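You operate a simulated robot arm through the tools that you are given. There is no shell and no other tool.

You run a simulated robot arm. Do the job below in one go: nothing can be reset, and whatever is moved stays where it is left.

TASK
Grease the clamped bar's bright end and lay it on the yellow mat.
Fine: a patch over the end, by the brush from the tin; brush back, lid shut, clamp off. Set down upright: leads bench brush. A coat counts when it lies all over at full strength: go over it till it gets no stronger.

The check looks at the end state, three seconds after you hand in, the way a careful person would. Anything else that was tipped, shoved, dropped, spilled or broken makes it a failure. A push-on lid holds only when it is set on centred and level and pressed home; a screw cap is set on level and turned clockwise until tight.

THE ROBOT
A 6-joint arm with a three-finger gripper, fixed in place. Base frame: the origin is at the foot of the arm, x ahead of it, y to its left, z up; the work surface is at about z = 0.85. Lengths are in m, angles in degrees, forces in N, time in s.
Its first joint turns from -166.0 to 166.0 degrees. Payload 4.89 kg.
The TCP is the grasp point between the finger pads, 0.03 m short of the fingertips. In the tool frame z runs along the fingers and y along their closing line. The gripper opens to 0.164 m. The gripper's body begins 0.125 m behind the TCP.
Orientation is told as [roll, pitch, yaw] about the base's x, y, z axes, in that order, counted from this pose: with the fingers straight down and closing along the base's y, the tool's x points along the base's -x, its y along +y and its z along -z.

THE INTERFACE
- The arm moves only by the tool move_arm. Its argument "steps" is a list of rows, each a list of 7 numbers: the turn, a rotation vector about the tool's x, y, z in units of 5 degrees (1.0 is 5 degrees), then the shift along the tool's x, y, z in units of 25 mm (1.0 is 25 mm), then the opening in per cent of the stroke, from 0 (shut) to 100 (fully open). In form: [[ax, ay, az, dx, dy, dz, fingers], ...]. A call has 1 to 20 rows; each row shifts and turns the commanded pose from where the row before left it, along the tool's axes as they then stand. A call with a number of a shift or a turn outside -1 to 1 is refused whole. Rows are played at 5 a second. More than 0.05 m and 8.6 degrees between two rows, or a gripper value outside its range, and nothing of the call is played. Where a pose cannot be reached the arm comes as near as it can. A force on the tool above 50 N (or 10 N above the force at the start of the call, whichever is more), or a blocked arm, ends the call early, and 0.2 s more pass. Each finger travels about 0.108 m/s and halts on what it meets, pressing with about 30 N; the grip force reading is that of the motor and also rises with nothing between the fingers. The clock runs only during rows and for 0.2 s after the last one: add rows that do not move to give the fingers time. It gives the time, the measured TCP pose, the force on the tool (base axes), the opening and the grip force at its end, in the units of the frame above (readings bear some noise), with the torque about the TCP (base axes, N m) and any sound that the robot's microphone picked up.
- Cameras (640 x 400 px; columns grow to the right, rows downward): "scene" is fixed at [0.2241, 0.6576, 1.4611]; the picture's right is [-0.91, -0.41, 0.00], its down [-0.11, 0.25, -0.96] and it looks along [0.39, -0.88, -0.27] (base axes); focal length 358 px, centre (320, 200). "wrist" rides on the gripper at [0.076, -0.002, -0.152] in the tool frame; the picture's right is [0.02, 1.00, 0.00], its down [-0.88, 0.02, -0.47] and it looks along [-0.47, 0.01, 0.88] (tool axes); focal length 247 px, centre (320, 200). There is no depth. A picture from a camera that has moved, and an enlarged one, comes with that camera's place and axes in the base frame and with its lens. The place of the scene camera against the robot may be out by one fixed shift of up to 0.018 m in any direction.
- grab_frame(camera): a new picture of that camera. It takes no simulated time.
- raise_lower(by): slides the trunk up (or, below 0, down) by that many m; the arm rides with it, the base frame stays. It gives what a move gives, with no picture.
- enlarge(camera, box): a new picture of the part [left, top, right, bottom] of that camera's present view, enlarged. It takes no simulated time.
- hand_in(): hands the job in; it is judged then, once.

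Places have to be worked out from the pictures, the camera data and where the tool is seen. Open the gripper and draw the arm clear of the work before you hand the job in, unless the task says otherwise.

The tools are called after ">>>" as name(argument=value, ...) on one line, values as JSON. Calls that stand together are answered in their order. move_arm: Moves the arm, as the interface text tells. Its arguments: {"type":"object","properties":{"steps":{"type":"array"}},"required":["steps"]} The other tools are called the same way: raise_lower (by) slides the trunk up or down; grab_frame (camera) takes a picture; enlarge (camera, box) takes an enlarged picture of a part of a camera's view; hand_in () hands the job in.

At the start:

```text
time: 0.0
tcp_pos: [0.5533, -0.4731, 1.1797]
tcp_rot: [-0.1, -0.1, 0.0]
ft_force: [0.3, 0.8, 0.2]
wrist_torque: [0.02, -0.02, -0.02]
gripper_width: 0.164
gripper_force: 0.0
trunk travel left (down, up): [-0.175, 0.215]
```

scene: 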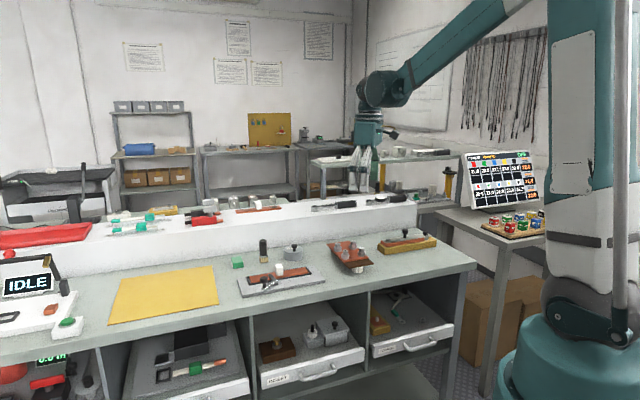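
wrist: 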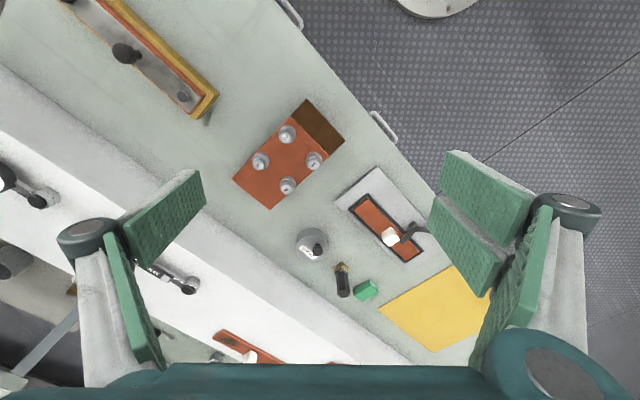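

I'll start by looking closer at the work area: yellow mat, clamped bar, tin, and brush.

>>> enlarge(camera="scene", box=[220, 220, 460, 370])

>>> enlarge(camera="wrist", box=[220, 80, 500, 360])

>>> enlarge(camera="scene", box=[0, 180, 240, 330])

>>> enlarge(camera="wrist", box=[0, 0, 280, 175])

```text
2.67 times, centred on (340, 295) of scene
camera zoom: at [0.2241, 0.6576, 1.4611], right [-0.91, -0.41, 0.0], down [-0.11, 0.25, -0.96], along [0.39, -0.88, -0.27], focal length 955 px, centre (267, -53)
```

zoom: 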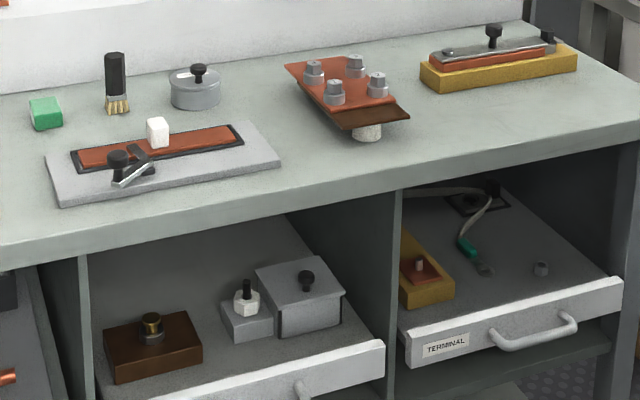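

```text
1.43 times, centred on (360, 220) of wrist
camera zoom: at [0.4772, -0.4746, 1.3317], right [-0.02, 1.0, 0.0], down [0.88, 0.02, 0.47], along [0.47, 0.01, -0.88], focal length 353 px, centre (263, 171)
```

zoom: 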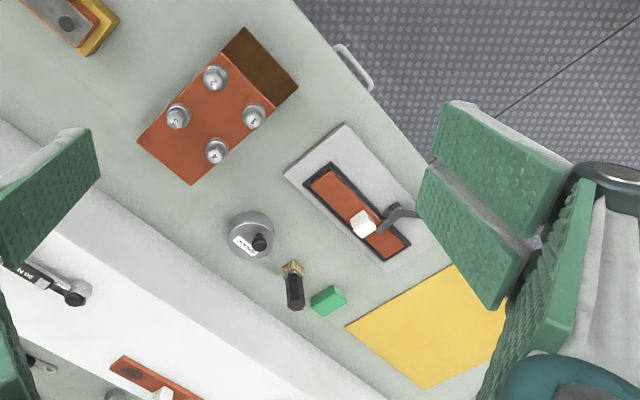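

```text
2.67 times, centred on (120, 255) of scene
camera zoom: at [0.2241, 0.6576, 1.4611], right [-0.91, -0.41, 0.0], down [-0.11, 0.25, -0.96], along [0.39, -0.88, -0.27], focal length 955 px, centre (853, 53)
```

zoom: 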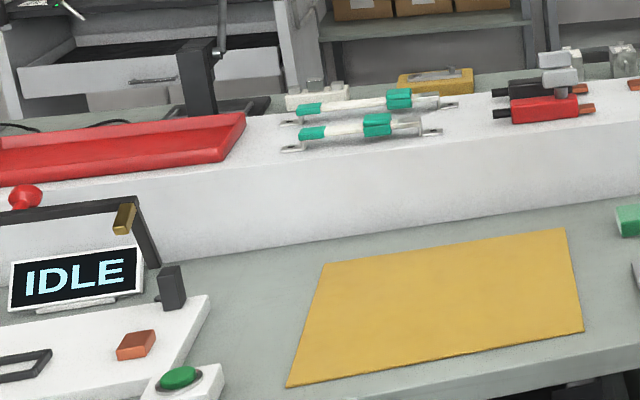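

```text
2.29 times, centred on (140, 88) of wrist
camera zoom: at [0.4772, -0.4746, 1.3317], right [-0.02, 1.0, 0.0], down [0.88, 0.02, 0.47], along [0.47, 0.01, -0.88], focal length 564 px, centre (731, 457)
```

zoom: 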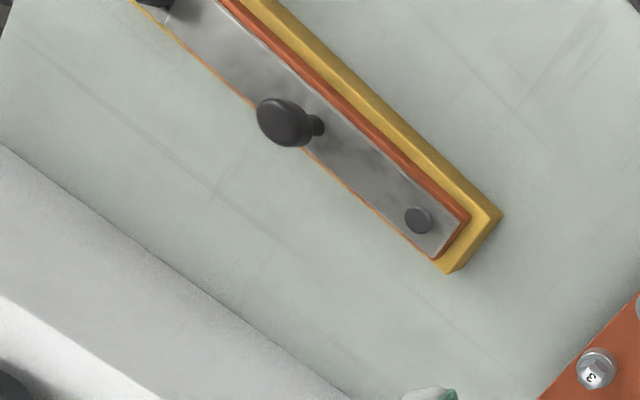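

The wrist view places the white block/bar fixture around (0.82, -0.31), the tin around (0.84, -0.49) and the brush around (0.93, -0.41). I move the camera above them for a closer look.

>>> move_arm(steps=[[0, 0, 0, -0.8, 0.7, 0.3, 100], [0, 0, 0, -0.8, 0.7, 0.3, 100], [0, 0, 0, -0.8, 0.7, 0.3, 100], [0, 0, 0, -0.8, 0.7, 0.3, 100], [0, 0, 0, -0.8, 0.7, 0.3, 100], [0, 0, 0, 0, 0, 0, 100]])

>>> grab_frame(camera="wrist")

```text
time: 1.4
tcp_pos: [0.6571, -0.3826, 1.1399]
tcp_rot: [0.1, 0.0, -0.1]
ft_force: [0.4, 0.5, -0.8]
wrist_torque: [0.01, 0.07, 0.01]
gripper_width: 0.1642
gripper_force: 0.1
trunk travel left (down, up): [-0.175, 0.215]
```

```text
taken
camera wrist: at [0.5799, -0.3851, 1.2933], right [-0.02, 1.0, 0.0], down [0.88, 0.02, 0.47], along [0.47, 0.01, -0.88], focal length 247 px, centre (320, 200)
```

wrist: 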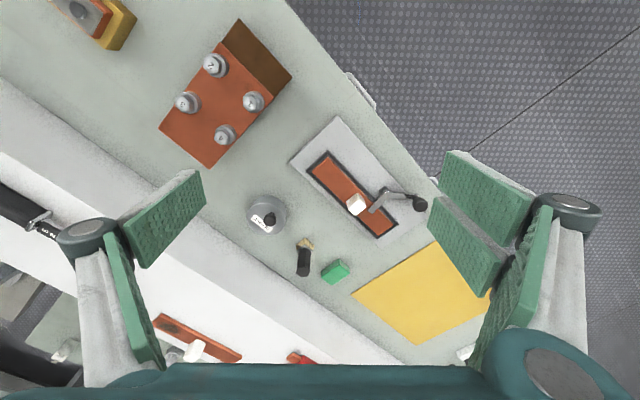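

>>> enlarge(camera="wrist", box=[220, 100, 440, 300])

>>> enlarge(camera="scene", box=[225, 230, 335, 305])

>>> enlarge(camera="scene", box=[300, 180, 480, 280])

>>> enlarge(camera="wrist", box=[100, 290, 360, 370])

```text
2.00 times, centred on (330, 200) of wrist
camera zoom: at [0.5799, -0.3851, 1.2933], right [-0.02, 1.0, 0.0], down [0.88, 0.02, 0.47], along [0.47, 0.01, -0.88], focal length 494 px, centre (300, 200)
```

zoom: 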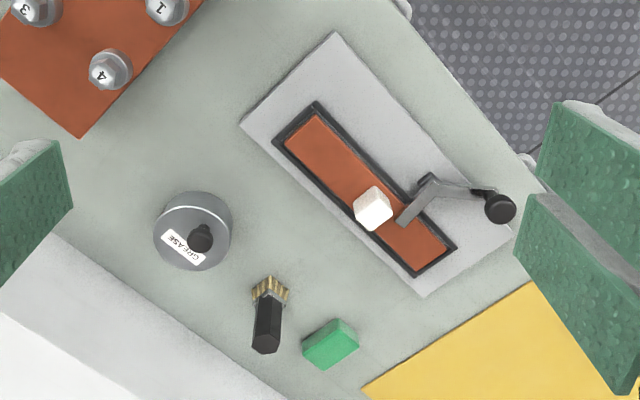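

```text
5.33 times, centred on (280, 268) of scene
camera zoom: at [0.2241, 0.6576, 1.4611], right [-0.91, -0.41, 0.0], down [-0.11, 0.25, -0.96], along [0.39, -0.88, -0.27], focal length 1911 px, centre (533, -160)
```

zoom: 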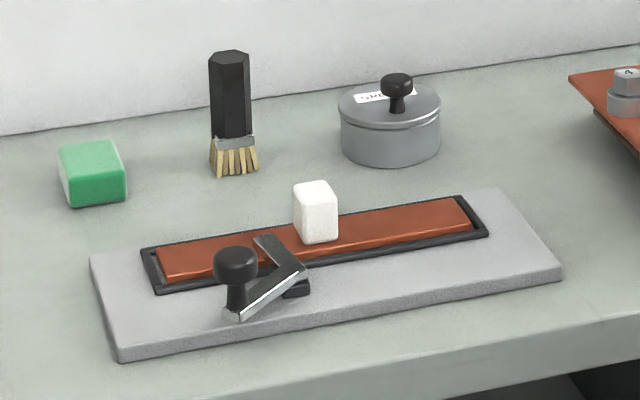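

```text
3.56 times, centred on (390, 230) of scene
camera zoom: at [0.2241, 0.6576, 1.4611], right [-0.91, -0.41, 0.0], down [-0.11, 0.25, -0.96], along [0.39, -0.88, -0.27], focal length 1274 px, centre (71, 93)
```

zoom: 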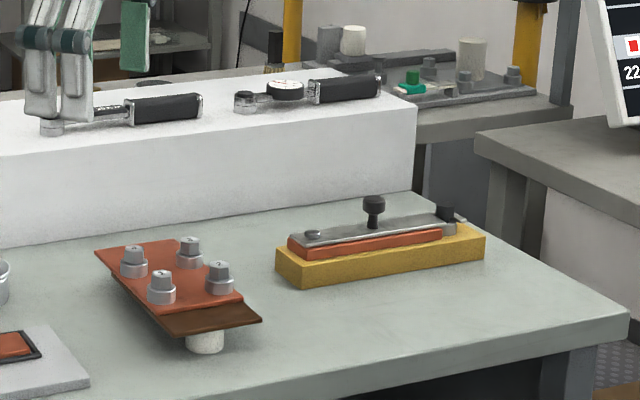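

```text
2.46 times, centred on (230, 330) of wrist
camera zoom: at [0.5799, -0.3851, 1.2933], right [-0.02, 1.0, 0.0], down [0.88, 0.02, 0.47], along [0.47, 0.01, -0.88], focal length 608 px, centre (542, -120)
```

zoom: 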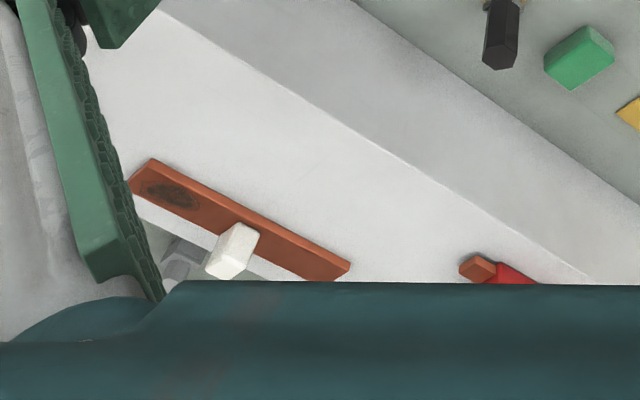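

Now let me look closely at the bar, its two ends, and the clamp.

>>> enlarge(camera="wrist", box=[310, 140, 400, 250])

>>> enlarge(camera="scene", box=[240, 255, 325, 305])

```text
3.64 times, centred on (355, 195) of wrist
camera zoom: at [0.5799, -0.3851, 1.2933], right [-0.02, 1.0, 0.0], down [0.88, 0.02, 0.47], along [0.47, 0.01, -0.88], focal length 898 px, centre (193, 218)
```

zoom: 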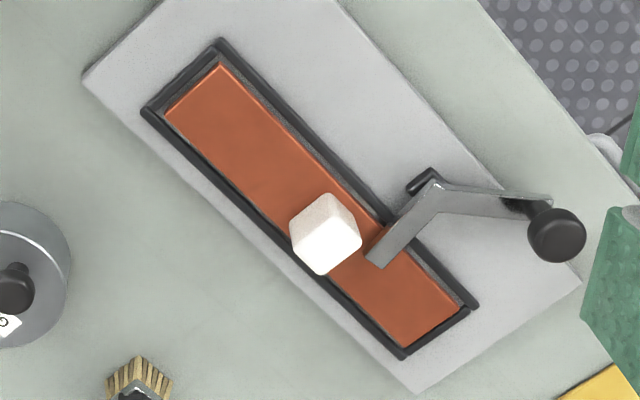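

```text
7.53 times, centred on (282, 280) of scene
camera zoom: at [0.2241, 0.6576, 1.4611], right [-0.91, -0.41, 0.0], down [-0.11, 0.25, -0.96], along [0.39, -0.88, -0.27], focal length 2698 px, centre (602, -402)
```

zoom: 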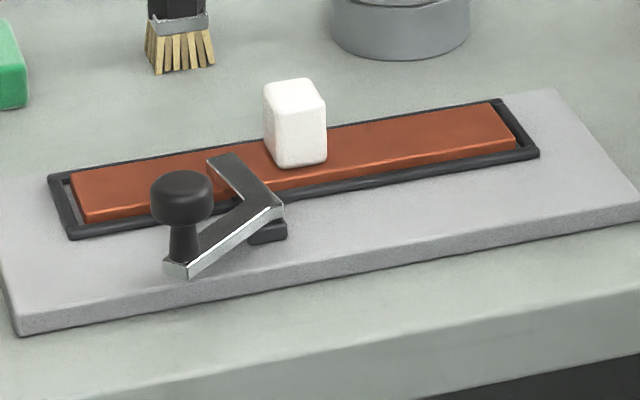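

The fixture holds a copper bar with a white grip block and a swing-lever clamp. I go lower to see which end is bright.

>>> move_arm(steps=[[0, 0, 0, -0.6, 0.4, 0.8, 100], [0, 0, 0, -0.6, 0.4, 0.8, 100], [0, 0, 0, -0.6, 0.4, 0.8, 100], [0, 0, 0, -0.6, 0.4, 0.8, 100], [0, 0, 0, -0.4, 0.4, 0.8, 100], [0, 0, 0, 0, 0, 0.8, 100], [0, 0, 0, 0, 0, 0, 100]])

>>> grab_frame(camera="wrist")

>>> enlarge(camera="wrist", box=[220, 80, 440, 300])

```text
time: 3.0
tcp_pos: [0.7237, -0.3343, 1.0214]
tcp_rot: [0.0, 0.1, -0.1]
ft_force: [0.0, -0.5, 0.3]
wrist_torque: [-0.01, 0.03, -0.03]
gripper_width: 0.1639
gripper_force: 0.1
trunk travel left (down, up): [-0.175, 0.215]
```

```text
taken
camera wrist: at [0.6472, -0.3371, 1.1745], right [-0.02, 1.0, 0.0], down [0.88, 0.02, 0.47], along [0.47, 0.01, -0.88], focal length 247 px, centre (320, 200)
```

wrist: 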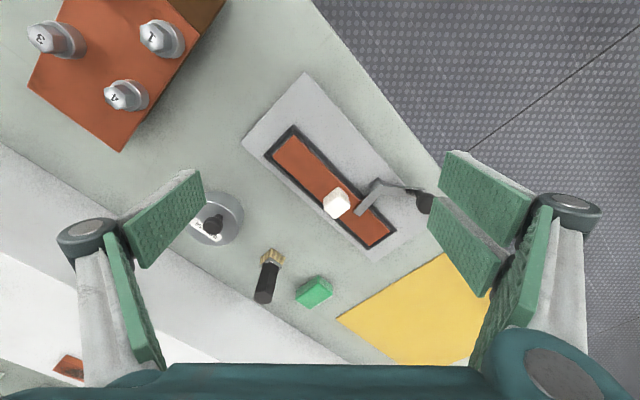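

```text
1.82 times, centred on (330, 190) of wrist
camera zoom: at [0.6472, -0.3371, 1.1745], right [-0.02, 1.0, 0.0], down [0.88, 0.02, 0.47], along [0.47, 0.01, -0.88], focal length 449 px, centre (302, 218)
```

zoom: 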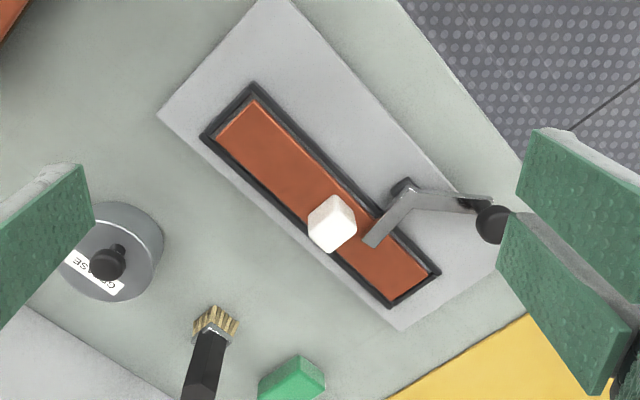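

Enlarging each bar end separately to tell bright from dull.

>>> enlarge(camera="wrist", box=[260, 120, 350, 210])

>>> enlarge(camera="wrist", box=[320, 170, 410, 260])

```text
4.44 times, centred on (305, 165) of wrist
camera zoom: at [0.6472, -0.3371, 1.1745], right [-0.02, 1.0, 0.0], down [0.88, 0.02, 0.47], along [0.47, 0.01, -0.88], focal length 1098 px, centre (387, 356)
```

zoom: 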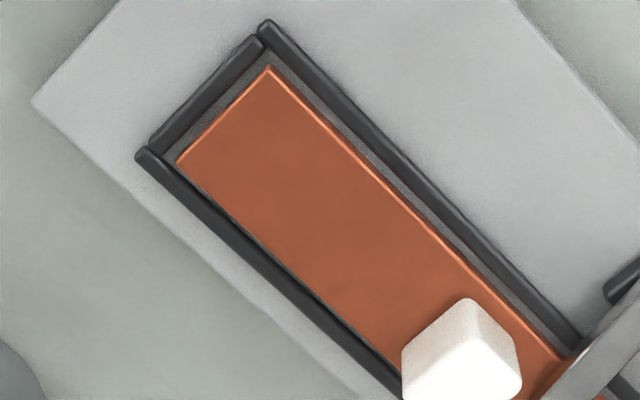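

```text
4.44 times, centred on (365, 215) of wrist
camera zoom: at [0.6472, -0.3371, 1.1745], right [-0.02, 1.0, 0.0], down [0.88, 0.02, 0.47], along [0.47, 0.01, -0.88], focal length 1098 px, centre (120, 133)
```

zoom: 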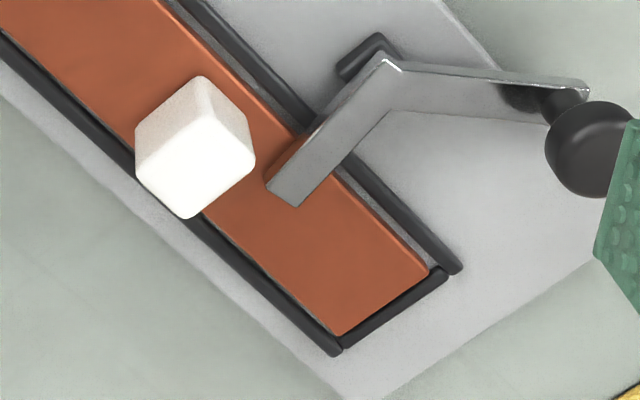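

The ledge has another bar with a dark patch — maybe an example of a finished one. Let me view it via the scene camera.

>>> enlarge(camera="scene", box=[180, 185, 290, 245])

>>> enlarge(camera="scene", box=[280, 180, 430, 260])

>>> enlarge(camera="scene", box=[0, 240, 90, 340])

```text
5.82 times, centred on (235, 215) of scene
camera zoom: at [0.2241, 0.6576, 1.4611], right [-0.91, -0.41, 0.0], down [-0.11, 0.25, -0.96], along [0.39, -0.88, -0.27], focal length 2084 px, centre (814, 113)
```

zoom: 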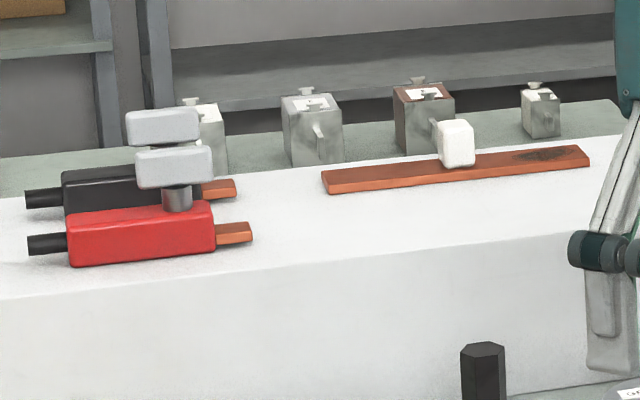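

```text
4.27 times, centred on (355, 220) of scene
camera zoom: at [0.2241, 0.6576, 1.4611], right [-0.91, -0.41, 0.0], down [-0.11, 0.25, -0.96], along [0.39, -0.88, -0.27], focal length 1529 px, centre (171, 115)
```

zoom: 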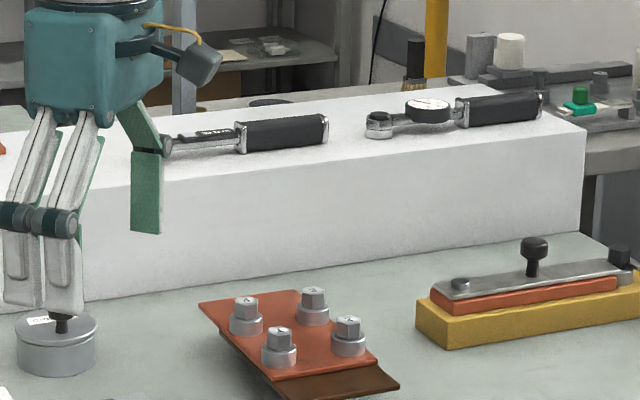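

```text
4.00 times, centred on (45, 290) of scene
camera zoom: at [0.2241, 0.6576, 1.4611], right [-0.91, -0.41, 0.0], down [-0.11, 0.25, -0.96], along [0.39, -0.88, -0.27], focal length 1433 px, centre (1420, -160)
```

zoom: 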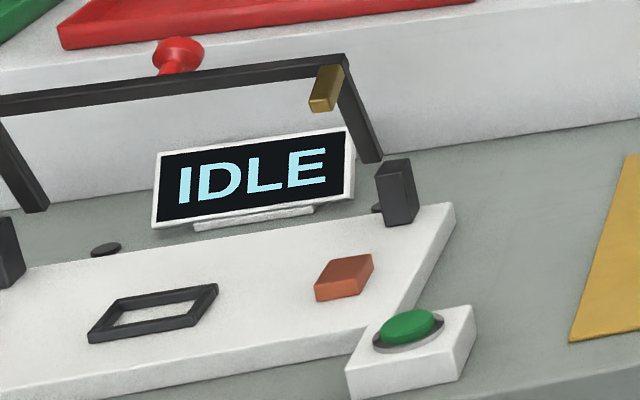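

Compare the two ends with tight enlargements from the scene camera.

>>> enlarge(camera="scene", box=[280, 262, 315, 284])

>>> enlarge(camera="scene", box=[245, 268, 280, 290])

>>> enlarge(camera="wrist", box=[265, 125, 315, 175])

>>> enlarge(camera="wrist", box=[350, 200, 400, 250])

```text
16.00 times, centred on (298, 273) of scene
camera zoom: at [0.2241, 0.6576, 1.4611], right [-0.91, -0.41, 0.0], down [-0.11, 0.25, -0.96], along [0.39, -0.88, -0.27], focal length 5732 px, centre (680, -968)
```

zoom: 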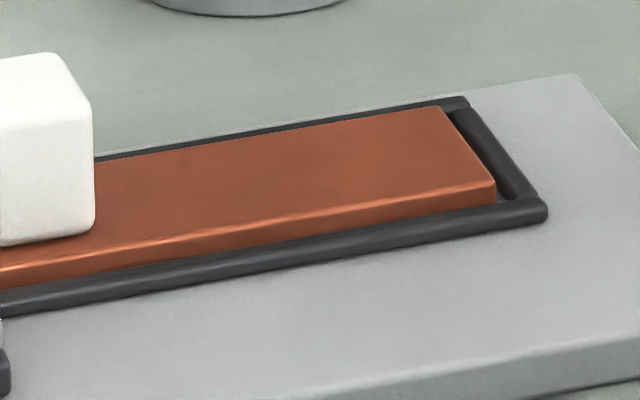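

```text
16.00 times, centred on (262, 279) of scene
camera zoom: at [0.2241, 0.6576, 1.4611], right [-0.91, -0.41, 0.0], down [-0.11, 0.25, -0.96], along [0.39, -0.88, -0.27], focal length 5732 px, centre (1240, -1064)
```

zoom: 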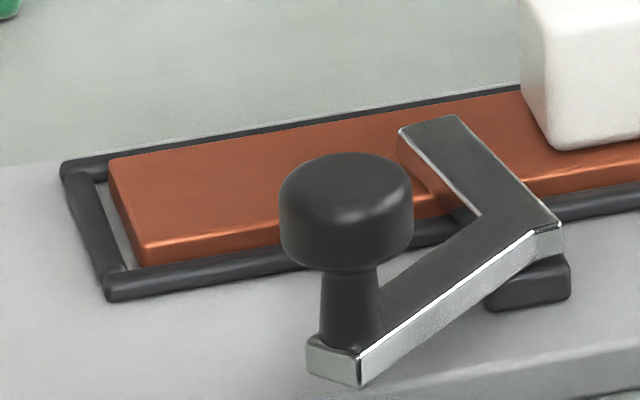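

```text
8.00 times, centred on (290, 150) of wrist
camera zoom: at [0.6472, -0.3371, 1.1745], right [-0.02, 1.0, 0.0], down [0.88, 0.02, 0.47], along [0.47, 0.01, -0.88], focal length 1976 px, centre (560, 600)
```

zoom: 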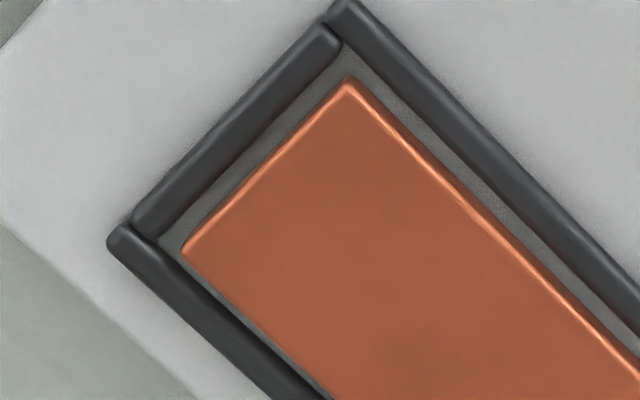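

```text
8.00 times, centred on (375, 225) of wrist
camera zoom: at [0.6472, -0.3371, 1.1745], right [-0.02, 1.0, 0.0], down [0.88, 0.02, 0.47], along [0.47, 0.01, -0.88], focal length 1976 px, centre (-120, 0)
```

zoom: 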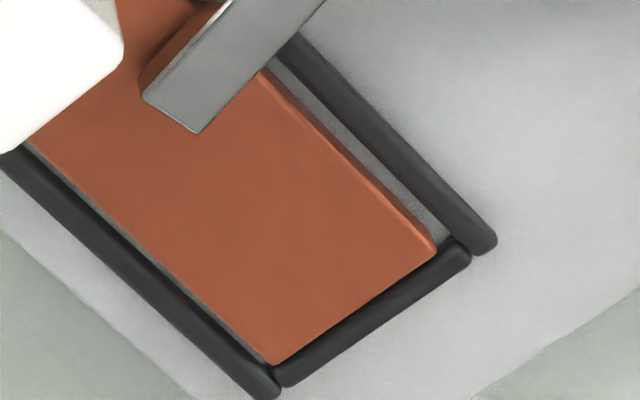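

The free end (away from the clamp lever) is the accessible bright end; bar ≈ 0.20×0.038 m, at 45° yaw, centred near (0.805,-0.312), top z≈0.868. The tin is near (0.835,-0.484); I move above it with the camera.

>>> move_arm(steps=[[0, 0, 0, -0.7, -0.9, -0.2, 100], [0, 0, 0, -0.7, -1, 0, 100], [0, 0, 0, -0.8, -1, 0, 100], [0, 0, 0, -0.8, -1, 0, 100], [0, 0, 0, -0.7, -1, 0, 100], [0, 0, 0, -0.7, -1, 0, 100], [0, 0, 0, 0, 0, 0, 60], [0, 0, 0, 0, 0, 0, 60]])

>>> grab_frame(camera="wrist")

>>> enlarge(camera="scene", box=[255, 225, 325, 275])

```text
time: 4.8
tcp_pos: [0.8339, -0.4838, 1.0267]
tcp_rot: [0.0, 0.0, 0.0]
ft_force: [0.7, 0.1, -0.7]
wrist_torque: [0.04, 0.06, 0.05]
gripper_width: 0.0982
gripper_force: 0.0
trunk travel left (down, up): [-0.175, 0.215]
```

```text
taken
camera wrist: at [0.7565, -0.4857, 1.1794], right [-0.02, 1.0, 0.0], down [0.88, 0.02, 0.47], along [0.47, 0.01, -0.88], focal length 247 px, centre (320, 200)
```

wrist: 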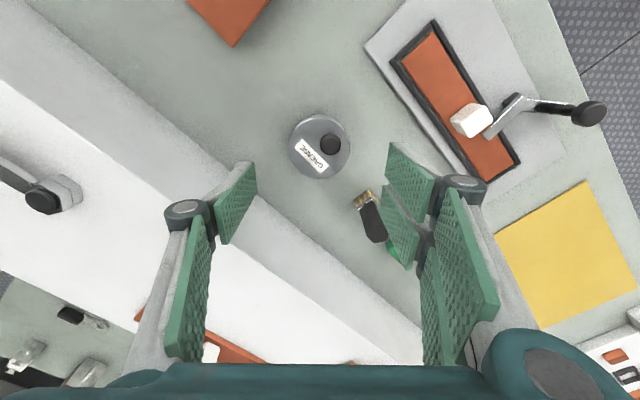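

```text
8.00 times, centred on (290, 250) of scene
camera zoom: at [0.2241, 0.6576, 1.4611], right [-0.91, -0.41, 0.0], down [-0.11, 0.25, -0.96], along [0.39, -0.88, -0.27], focal length 2866 px, centre (560, -200)
```

zoom: 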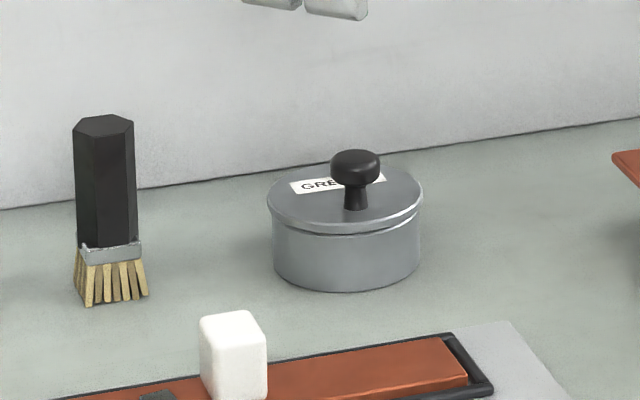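

Let me zoom on the lid knob to fix its position.

>>> enlarge(camera="wrist", box=[270, 95, 370, 195])

>>> enlarge(camera="wrist", box=[330, 165, 430, 265])

```text
4.00 times, centred on (320, 145) of wrist
camera zoom: at [0.7565, -0.4857, 1.1794], right [-0.02, 1.0, 0.0], down [0.88, 0.02, 0.47], along [0.47, 0.01, -0.88], focal length 988 px, centre (320, 420)
```

zoom: 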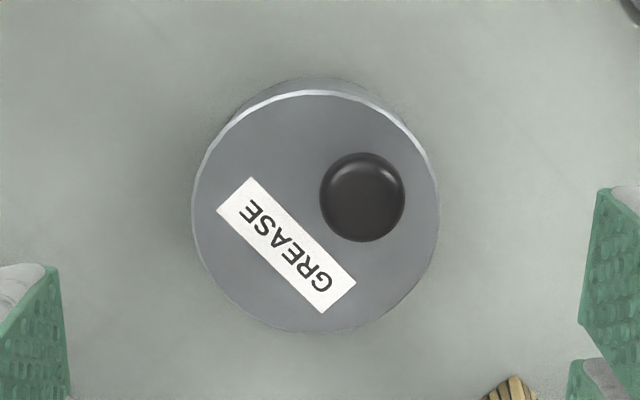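

```text
4.00 times, centred on (380, 215) of wrist
camera zoom: at [0.7565, -0.4857, 1.1794], right [-0.02, 1.0, 0.0], down [0.88, 0.02, 0.47], along [0.47, 0.01, -0.88], focal length 988 px, centre (80, 140)
```

zoom: 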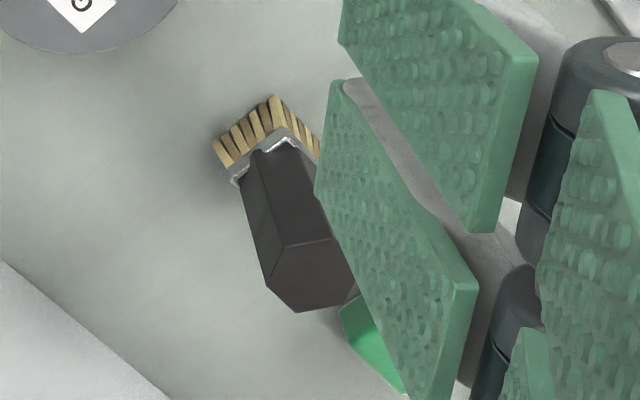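

The knob sits off-centre on the lid at about (0.832,-0.472), top z≈0.908; lid centre (0.842,-0.485). I descend above the knob with the fingers at ~60 mm, stopping at z≈0.95 for a check.

>>> move_arm(steps=[[0, 0, 0, 0.08, 0.45, 0.6, 40], [0, 0, 0, 0, 0, 0.8, 40], [0, 0, 0, 0, 0, 0.8, 40], [0, 0, 0, 0, 0, 0.8, 40], [0, 0, 0, 0, 0, 0, 40]])

>>> enlarge(camera="wrist", box=[220, 100, 420, 260])

>>> enlarge(camera="scene", box=[255, 205, 335, 265])

```text
time: 6.0
tcp_pos: [0.8328, -0.4713, 0.9528]
tcp_rot: [0.0, 0.0, 0.0]
ft_force: [0.9, -0.6, 0.8]
wrist_torque: [-0.03, 0.02, -0.01]
gripper_width: 0.0655
gripper_force: 0.1
trunk travel left (down, up): [-0.175, 0.215]
```

```text
2.50 times, centred on (320, 180) of wrist
camera zoom: at [0.7562, -0.4734, 1.1061], right [-0.02, 1.0, 0.0], down [0.88, 0.02, 0.47], along [0.47, 0.01, -0.88], focal length 617 px, centre (320, 250)
```

zoom: 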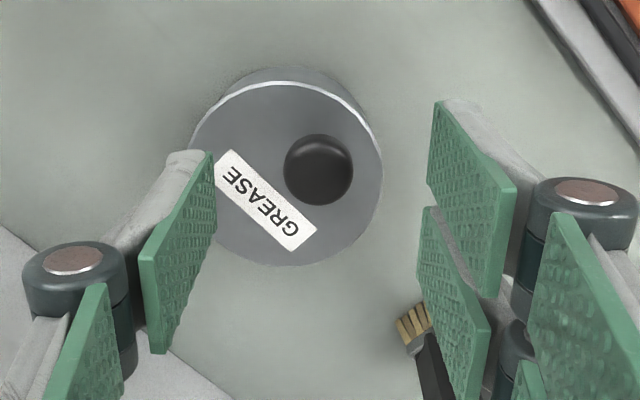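

```text
6.67 times, centred on (295, 235) of scene
camera zoom: at [0.2241, 0.6576, 1.4611], right [-0.91, -0.41, 0.0], down [-0.11, 0.25, -0.96], along [0.39, -0.88, -0.27], focal length 2388 px, centre (487, -33)
```

zoom: 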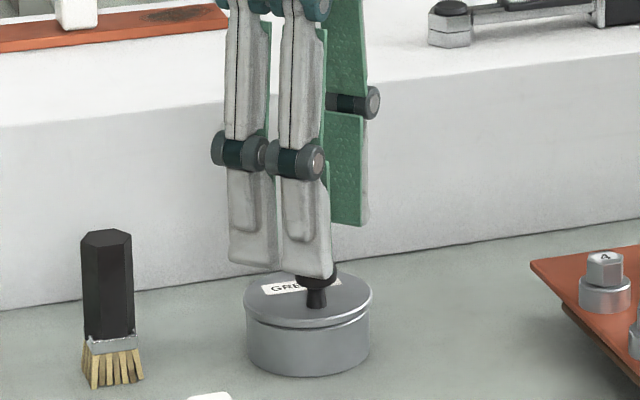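

Knob is centred within about 1 mm. I descend to z≈0.919 (tips ~5 mm over the lid) and close gently on the knob.

>>> move_arm(steps=[[0, 0, 0, 0.05, -0.05, 0.7, 40], [0, 0, 0, 0, 0, 0.65, 40], [0, 0, 0, 0, 0, 0, 25], [0, 0, 0, 0, 0, 0, 18], [0, 0, 0, 0, 0, 0, 14], [0, 0, 0, 0, 0, 0, 5], [0, 0, 0, 0, 0, 0, 5]])

>>> enlarge(camera="scene", box=[255, 205, 335, 265])

>>> enlarge(camera="wrist", box=[220, 100, 420, 260])

```text
time: 7.6
tcp_pos: [0.8286, -0.4725, 0.9168]
tcp_rot: [0.0, 0.1, 0.1]
ft_force: [1.1, -9.2, -2.2]
wrist_torque: [-0.12, -0.01, 0.12]
gripper_width: 0.0221
gripper_force: 45.3
trunk travel left (down, up): [-0.175, 0.215]
```

```text
6.67 times, centred on (295, 235) of scene
camera zoom: at [0.2241, 0.6576, 1.4611], right [-0.91, -0.41, 0.0], down [-0.11, 0.25, -0.96], along [0.39, -0.88, -0.27], focal length 2388 px, centre (487, -33)
```

zoom: 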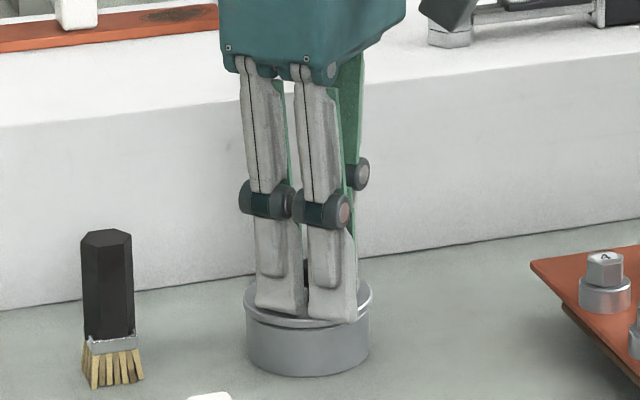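

```text
2.50 times, centred on (320, 180) of wrist
camera zoom: at [0.7527, -0.4739, 1.07], right [-0.02, 1.0, 0.0], down [0.88, 0.02, 0.47], along [0.47, 0.01, -0.88], focal length 617 px, centre (320, 250)
```

zoom: 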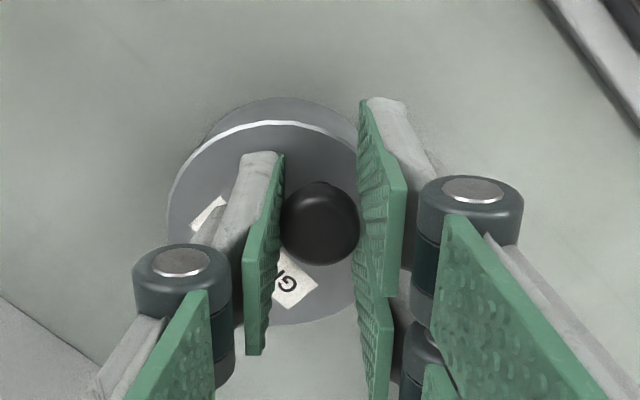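

Gripped (22 mm). There's a 9 N sideways load; I relax it with a small −y shift before pulling.

>>> move_arm(steps=[[0, 0, 0, 0, -0.03, 0, 5], [0, 0, 0, 0, 0, 0, 5]])

```text
time: 8.2
tcp_pos: [0.8312, -0.4702, 0.9169]
tcp_rot: [0.0, 0.0, 0.0]
ft_force: [-12.2, 6.1, -11.5]
wrist_torque: [0.22, 1.31, 0.21]
gripper_width: 0.0221
gripper_force: 45.0
trunk travel left (down, up): [-0.175, 0.215]
```

Readings changed more than commanded; let it settle and read again.

>>> move_arm(steps=[[0, 0, 0, 0, 0, 0, 5], [0, 0, 0, 0, 0, 0, 5], [0, 0, 0, 0, 0, 0, 5]])

```text
time: 9.0
tcp_pos: [0.8295, -0.4723, 0.919]
tcp_rot: [0.0, 0.0, 0.0]
ft_force: [-14.8, 10.8, -8.6]
wrist_torque: [0.3, 1.3, 0.2]
gripper_width: 0.022
gripper_force: 45.2
trunk travel left (down, up): [-0.175, 0.215]
```

Reading noise is ~1–2 mm; loads are modest. Now I pull the lid straight up slowly.

>>> move_arm(steps=[[0, 0, 0, 0, 0, -0.1, 5], [0, 0, 0, 0, 0, -0.1, 5], [0, 0, 0, 0, 0, -0.1, 5], [0, 0, 0, 0, 0, -0.1, 5]])

>>> enlarge(camera="scene", box=[255, 205, 335, 265])

```text
time: 10.0
tcp_pos: [0.8321, -0.4743, 0.9257]
tcp_rot: [0.0, -0.1, 0.1]
ft_force: [17.5, 0.3, -22.9]
wrist_torque: [0.48, 0.62, 0.14]
gripper_width: 0.0225
gripper_force: 45.0
trunk travel left (down, up): [-0.175, 0.215]
```

```text
6.67 times, centred on (295, 235) of scene
camera zoom: at [0.2241, 0.6576, 1.4611], right [-0.91, -0.41, 0.0], down [-0.11, 0.25, -0.96], along [0.39, -0.88, -0.27], focal length 2388 px, centre (487, -33)
```

zoom: 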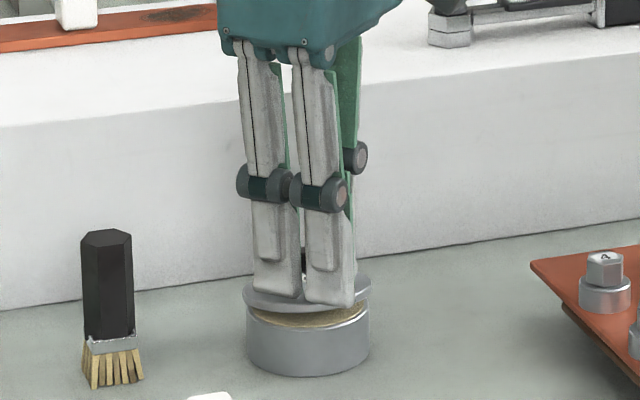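

The lid is coming off (front edge raised, grease visible). Keep lifting slowly.

>>> move_arm(steps=[[0, 0, 0, 0, 0, -0.15, 5], [0, 0, 0, 0, 0, -0.15, 5], [0, 0, 0, 0, 0, -0.15, 5], [0, 0, 0, 0, 0, -0.15, 5]])

>>> enlarge(camera="scene", box=[255, 205, 335, 265])

```text
time: 10.9
tcp_pos: [0.8325, -0.4773, 0.9375]
tcp_rot: [-0.3, -0.2, -0.1]
ft_force: [12.4, -13.2, -25.7]
wrist_torque: [0.24, 0.43, 0.07]
gripper_width: 0.0235
gripper_force: 45.2
trunk travel left (down, up): [-0.175, 0.215]
stopped in row 4: the force on the tool passed its limit at 52 N (the readings are from after the stop); the commanded pose is now the measured one
```

```text
6.67 times, centred on (295, 235) of scene
camera zoom: at [0.2241, 0.6576, 1.4611], right [-0.91, -0.41, 0.0], down [-0.11, 0.25, -0.96], along [0.39, -0.88, -0.27], focal length 2388 px, centre (487, -33)
```

zoom: 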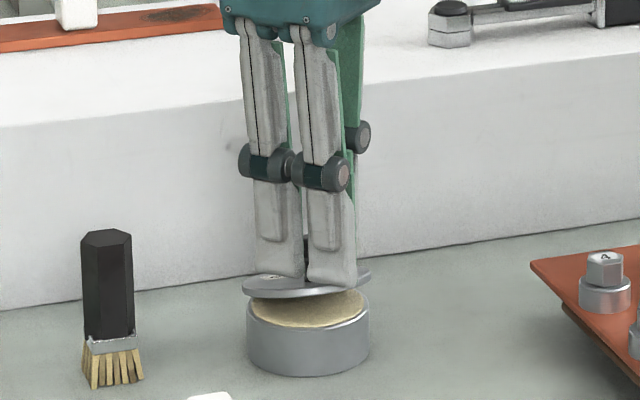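

Lid is peeled up and tilted, its far edge still engaged. I continue lifting in small steps.

>>> move_arm(steps=[[0, 0, 0, 0, 0, -0.1, 5], [0, 0, 0, 0, 0, -0.1, 5], [0, 0, 0, 0, 0, -0.1, 5]])

>>> enlarge(camera="scene", box=[255, 205, 335, 265])

>>> enlarge(camera="wrist", box=[220, 100, 420, 260])

```text
time: 11.9
tcp_pos: [0.8316, -0.4784, 0.9449]
tcp_rot: [-0.2, -0.1, -0.2]
ft_force: [10.4, -10.9, -25.8]
wrist_torque: [0.22, 0.53, 0.02]
gripper_width: 0.0241
gripper_force: 45.1
trunk travel left (down, up): [-0.175, 0.215]
stopped in row 3: the force on the tool passed its limit at 51 N (the readings are from after the stop); the commanded pose is now the measured one
```

```text
6.67 times, centred on (295, 235) of scene
camera zoom: at [0.2241, 0.6576, 1.4611], right [-0.91, -0.41, 0.0], down [-0.11, 0.25, -0.96], along [0.39, -0.88, -0.27], focal length 2388 px, centre (487, -33)
```

zoom: 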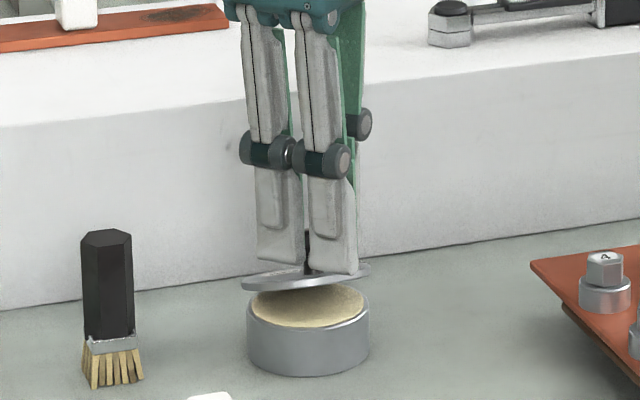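

```text
2.50 times, centred on (320, 180) of wrist
camera zoom: at [0.7551, -0.4803, 1.0974], right [-0.02, 1.0, 0.0], down [0.88, 0.02, 0.47], along [0.47, 0.01, -0.88], focal length 617 px, centre (320, 250)
```

zoom: 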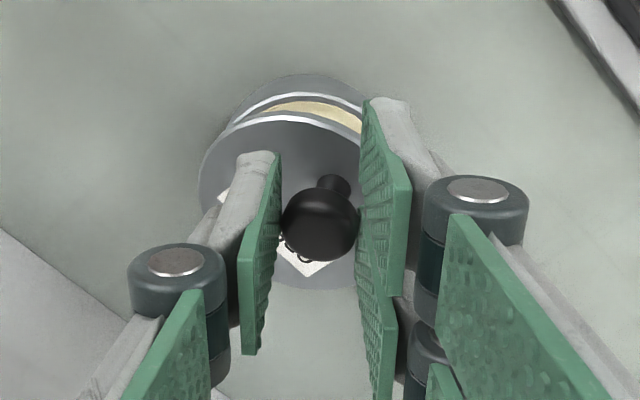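

Still held at the far rim, tilting further each step. Continue with tiny steps.

>>> move_arm(steps=[[0, 0, 0, 0, 0, -0.08, 5], [0, 0, 0, 0, 0, -0.08, 5], [0, 0, 0, 0, 0, -0.08, 5]])

>>> move_arm(steps=[[0, 0, 0, 0, 0, -0.08, 5], [0, 0, 0, 0, 0, -0.08, 5], [0, 0, 0, 0, 0, -0.08, 5]])

>>> enlarge(camera="scene", box=[255, 205, 335, 265])

>>> enlarge(camera="wrist", box=[220, 100, 420, 260])

```text
time: 12.7
tcp_pos: [0.8319, -0.48, 0.9497]
tcp_rot: [-0.3, -0.1, -0.2]
ft_force: [11.1, -11.1, -27.9]
wrist_torque: [0.13, 0.55, -0.03]
gripper_width: 0.0244
gripper_force: 45.0
trunk travel left (down, up): [-0.175, 0.215]
stopped in row 3: the force on the tool passed its limit at 51 N (the readings are from after the stop); the commanded pose is now the measured one
```

```text
time: 13.5
tcp_pos: [0.8315, -0.4812, 0.9567]
tcp_rot: [-0.3, 0.1, -0.3]
ft_force: [10.4, -25.1, -36.3]
wrist_torque: [-0.28, 0.28, -0.08]
gripper_width: 0.024
gripper_force: 45.0
trunk travel left (down, up): [-0.175, 0.215]
```

```text
6.67 times, centred on (295, 235) of scene
camera zoom: at [0.2241, 0.6576, 1.4611], right [-0.91, -0.41, 0.0], down [-0.11, 0.25, -0.96], along [0.39, -0.88, -0.27], focal length 2388 px, centre (487, -33)
```

zoom: 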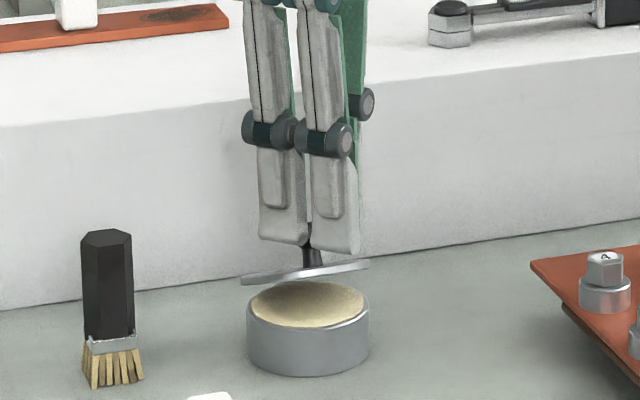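

```text
2.50 times, centred on (320, 180) of wrist
camera zoom: at [0.7547, -0.4825, 1.1089], right [-0.02, 1.0, -0.01], down [0.88, 0.02, 0.47], along [0.47, 0.0, -0.88], focal length 617 px, centre (320, 250)
```

zoom: 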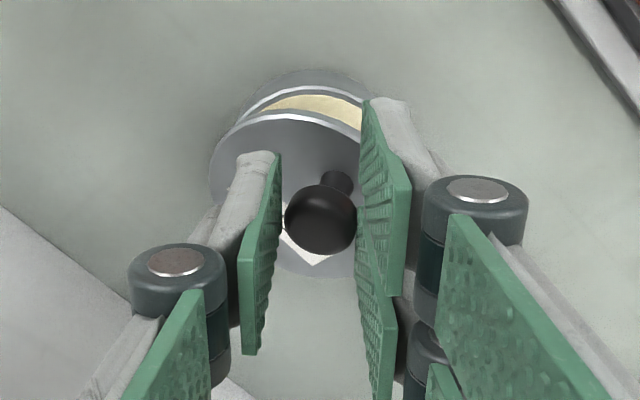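

The knob may be slipping in the fingers; let me inspect closely before pulling more.

>>> enlarge(camera="scene", box=[275, 228, 315, 256])

>>> enlarge(camera="wrist", box=[280, 110, 370, 200])

```text
14.29 times, centred on (295, 242) of scene
camera zoom: at [0.2241, 0.6576, 1.4611], right [-0.91, -0.41, 0.0], down [-0.11, 0.25, -0.96], along [0.39, -0.88, -0.27], focal length 5118 px, centre (677, -400)
```

zoom: 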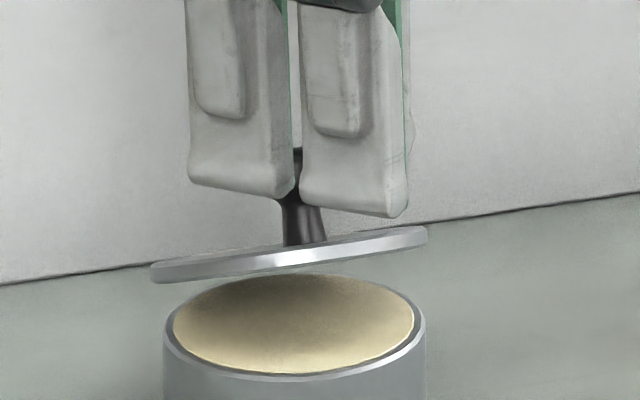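

```text
4.44 times, centred on (325, 155) of wrist
camera zoom: at [0.7547, -0.4825, 1.1089], right [-0.02, 1.0, -0.01], down [0.88, 0.02, 0.47], along [0.47, 0.0, -0.88], focal length 1098 px, centre (298, 400)
```

zoom: 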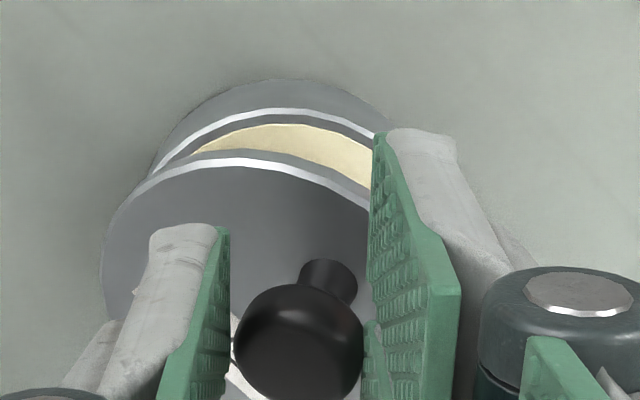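

The lid pivots about its far edge — it behaves like a hinged lid (knob at the front, off-centre). I'll ease the load, release, back off, and look before re-gripping with the fingers closing along the hinge direction.

>>> move_arm(steps=[[0, 0, 0, 0, 0, 0.15, 5], [0, 0, 0, 0, 0, 0.1, 12], [0, 0, 0, 0, 0, 0, 20], [0, 0, 0, 0, 0, 0, 30], [0, 0, 0, 0, 0, -0.5, 40], [0, 0, 0, 0, 0, -1, 40], [0, 0, 0, 0, 0, -1, 40], [0, 0, 0, 0, 0, 0, 40]])

>>> enlarge(camera="scene", box=[255, 205, 335, 265])

>>> enlarge(camera="wrist", box=[250, 90, 390, 210])

```text
time: 15.3
tcp_pos: [0.8296, -0.478, 1.0152]
tcp_rot: [-0.3, 0.0, -0.1]
ft_force: [0.6, -0.7, 0.2]
wrist_torque: [-0.02, -0.02, -0.05]
gripper_width: 0.0656
gripper_force: 0.1
trunk travel left (down, up): [-0.175, 0.215]
```

```text
6.67 times, centred on (295, 235) of scene
camera zoom: at [0.2241, 0.6576, 1.4611], right [-0.91, -0.41, 0.0], down [-0.11, 0.25, -0.96], along [0.39, -0.88, -0.27], focal length 2388 px, centre (487, -33)
```

zoom: 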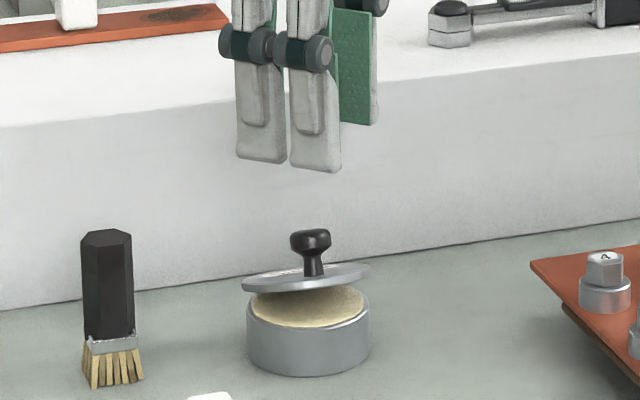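

```text
3.33 times, centred on (320, 150) of wrist
camera zoom: at [0.753, -0.4791, 1.1668], right [-0.02, 1.0, -0.01], down [0.88, 0.02, 0.47], along [0.47, 0.0, -0.88], focal length 823 px, centre (320, 367)
```

zoom: 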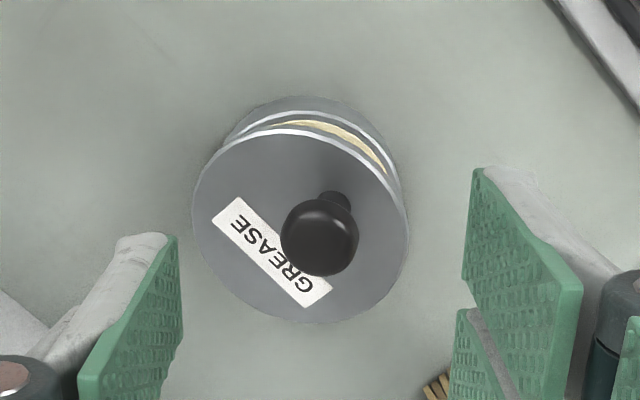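

The lid stays ajar by itself (friction hinge at the far side). I rotate the tool −45° in yaw so the fingers close along the hinge axis.

>>> move_arm(steps=[[0, 0, 1, 0, 0, 0, 40], [0, 0, 1, 0, 0, 0, 40], [0, 0, 1, 0, 0, 0, 40], [0, 0, 1, 0, 0, 0, 40], [0, 0, 1, 0, 0, 0, 40], [0, 0, 1, 0, 0, 0, 40], [0, 0, 1, 0, 0, 0, 40], [0, 0, 1, 0, 0, 0, 40], [0, 0, 1, 0, 0, 0, 40], [0, 0, 0, 0, 0, 0, 40]])

>>> grab_frame(camera="wrist")

>>> enlarge(camera="wrist", box=[250, 90, 390, 210])

```text
time: 17.5
tcp_pos: [0.8287, -0.4787, 1.0146]
tcp_rot: [-0.2, -0.3, -45.4]
ft_force: [-0.1, -0.4, 0.4]
wrist_torque: [0.0, -0.01, -0.02]
gripper_width: 0.0658
gripper_force: 0.0
trunk travel left (down, up): [-0.175, 0.215]
```

```text
taken
camera wrist: at [0.7745, -0.4256, 1.1658], right [0.7, 0.72, 0.0], down [0.63, -0.61, 0.48], along [0.34, -0.33, -0.88], focal length 247 px, centre (320, 200)
```

wrist: 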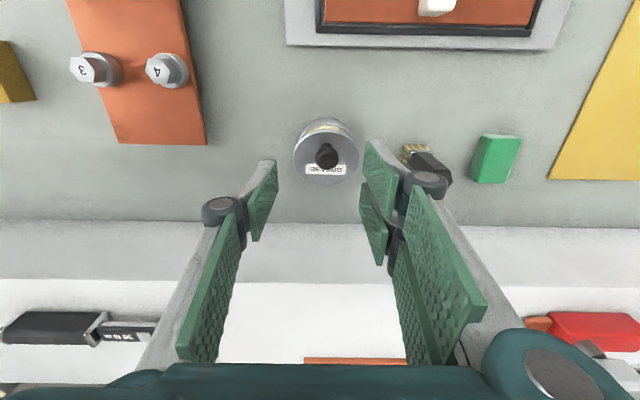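

```text
3.33 times, centred on (320, 150) of wrist
camera zoom: at [0.7745, -0.4256, 1.1658], right [0.7, 0.72, 0.0], down [0.63, -0.61, 0.48], along [0.34, -0.33, -0.88], focal length 823 px, centre (320, 367)
```

zoom: 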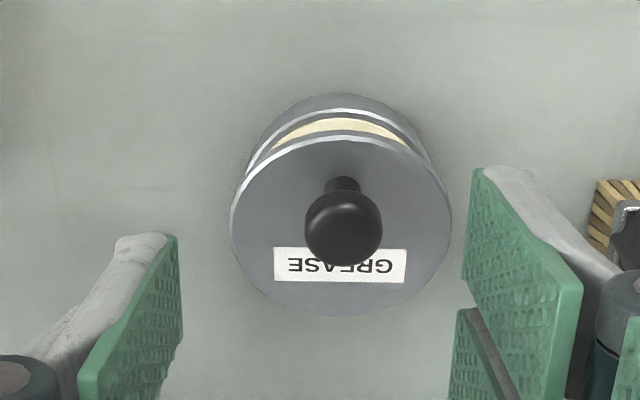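

The knob lies at the lid's front, on axis; hinge is at the far side. Following the lid's arc needs ~1.03 m reach, so I raise the hand and lower the trunk to gain reach.

>>> move_arm(steps=[[0, 0, 0, 0, 0, -1, 40], [0, 0, 0, 0, 0, -1, 40], [0, 0, 0, 0, 0, -1, 40], [0, 0, 0, 0, 0, -1, 40], [0, 0, 0, 0, 0, -1, 40], [0, 0, 0, 0, 0, -1, 40], [0, 0, 0, 0, 0, 0, 40]])

>>> raise_lower(by=-0.15)

>>> grab_frame(camera="scene")

```text
time: 19.1
tcp_pos: [0.8292, -0.4796, 1.1677]
tcp_rot: [-0.2, -0.3, -45.2]
ft_force: [-0.2, 0.1, 0.9]
wrist_torque: [0.0, -0.02, 0.0]
gripper_width: 0.0657
gripper_force: 0.0
trunk travel left (down, up): [-0.175, 0.215]
```

```text
time: 20.8
tcp_pos: [0.8294, -0.4796, 1.0165]
tcp_rot: [-0.2, -0.4, -45.2]
ft_force: [0.4, -0.6, 0.4]
wrist_torque: [0.02, 0.0, -0.01]
gripper_width: 0.0658
gripper_force: 0.0
trunk travel left (down, up): [-0.025, 0.365]
```

```text
taken
```

scene: 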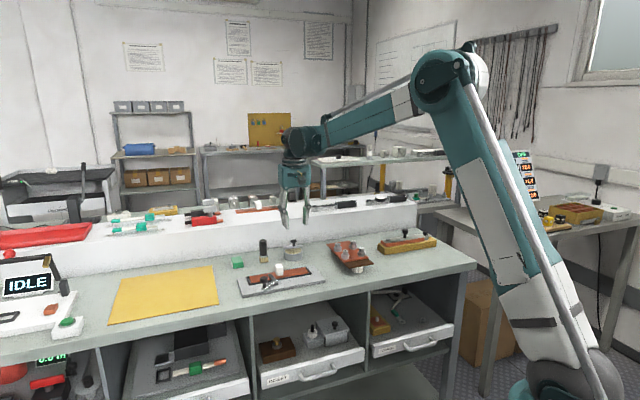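

The shoulder is low with a well-bent elbow. I test outward reach at this height by moving 75 mm toward the ledge.

>>> move_arm(steps=[[0, 0, 0, -1, 0.1, 0, 40], [0, 0, 0, -1, 0.1, 0, 40], [0, 0, 0, -1, 0.1, 0, 40], [0, 0, 0, 0, 0, 0, 40]])

>>> grab_frame(camera="wrist")

```text
time: 21.8
tcp_pos: [0.8893, -0.5284, 1.0157]
tcp_rot: [-0.1, -0.3, -45.1]
ft_force: [0.0, -0.7, 1.0]
wrist_torque: [-0.03, 0.01, 0.0]
gripper_width: 0.0654
gripper_force: 0.0
trunk travel left (down, up): [-0.025, 0.365]
```

```text
taken
camera wrist: at [0.8337, -0.4762, 1.1689], right [0.69, 0.72, 0.0], down [0.63, -0.61, 0.48], along [0.34, -0.33, -0.88], focal length 247 px, centre (320, 200)
```

wrist: 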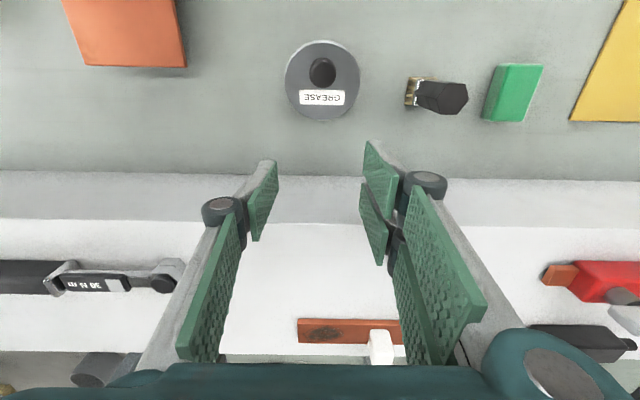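

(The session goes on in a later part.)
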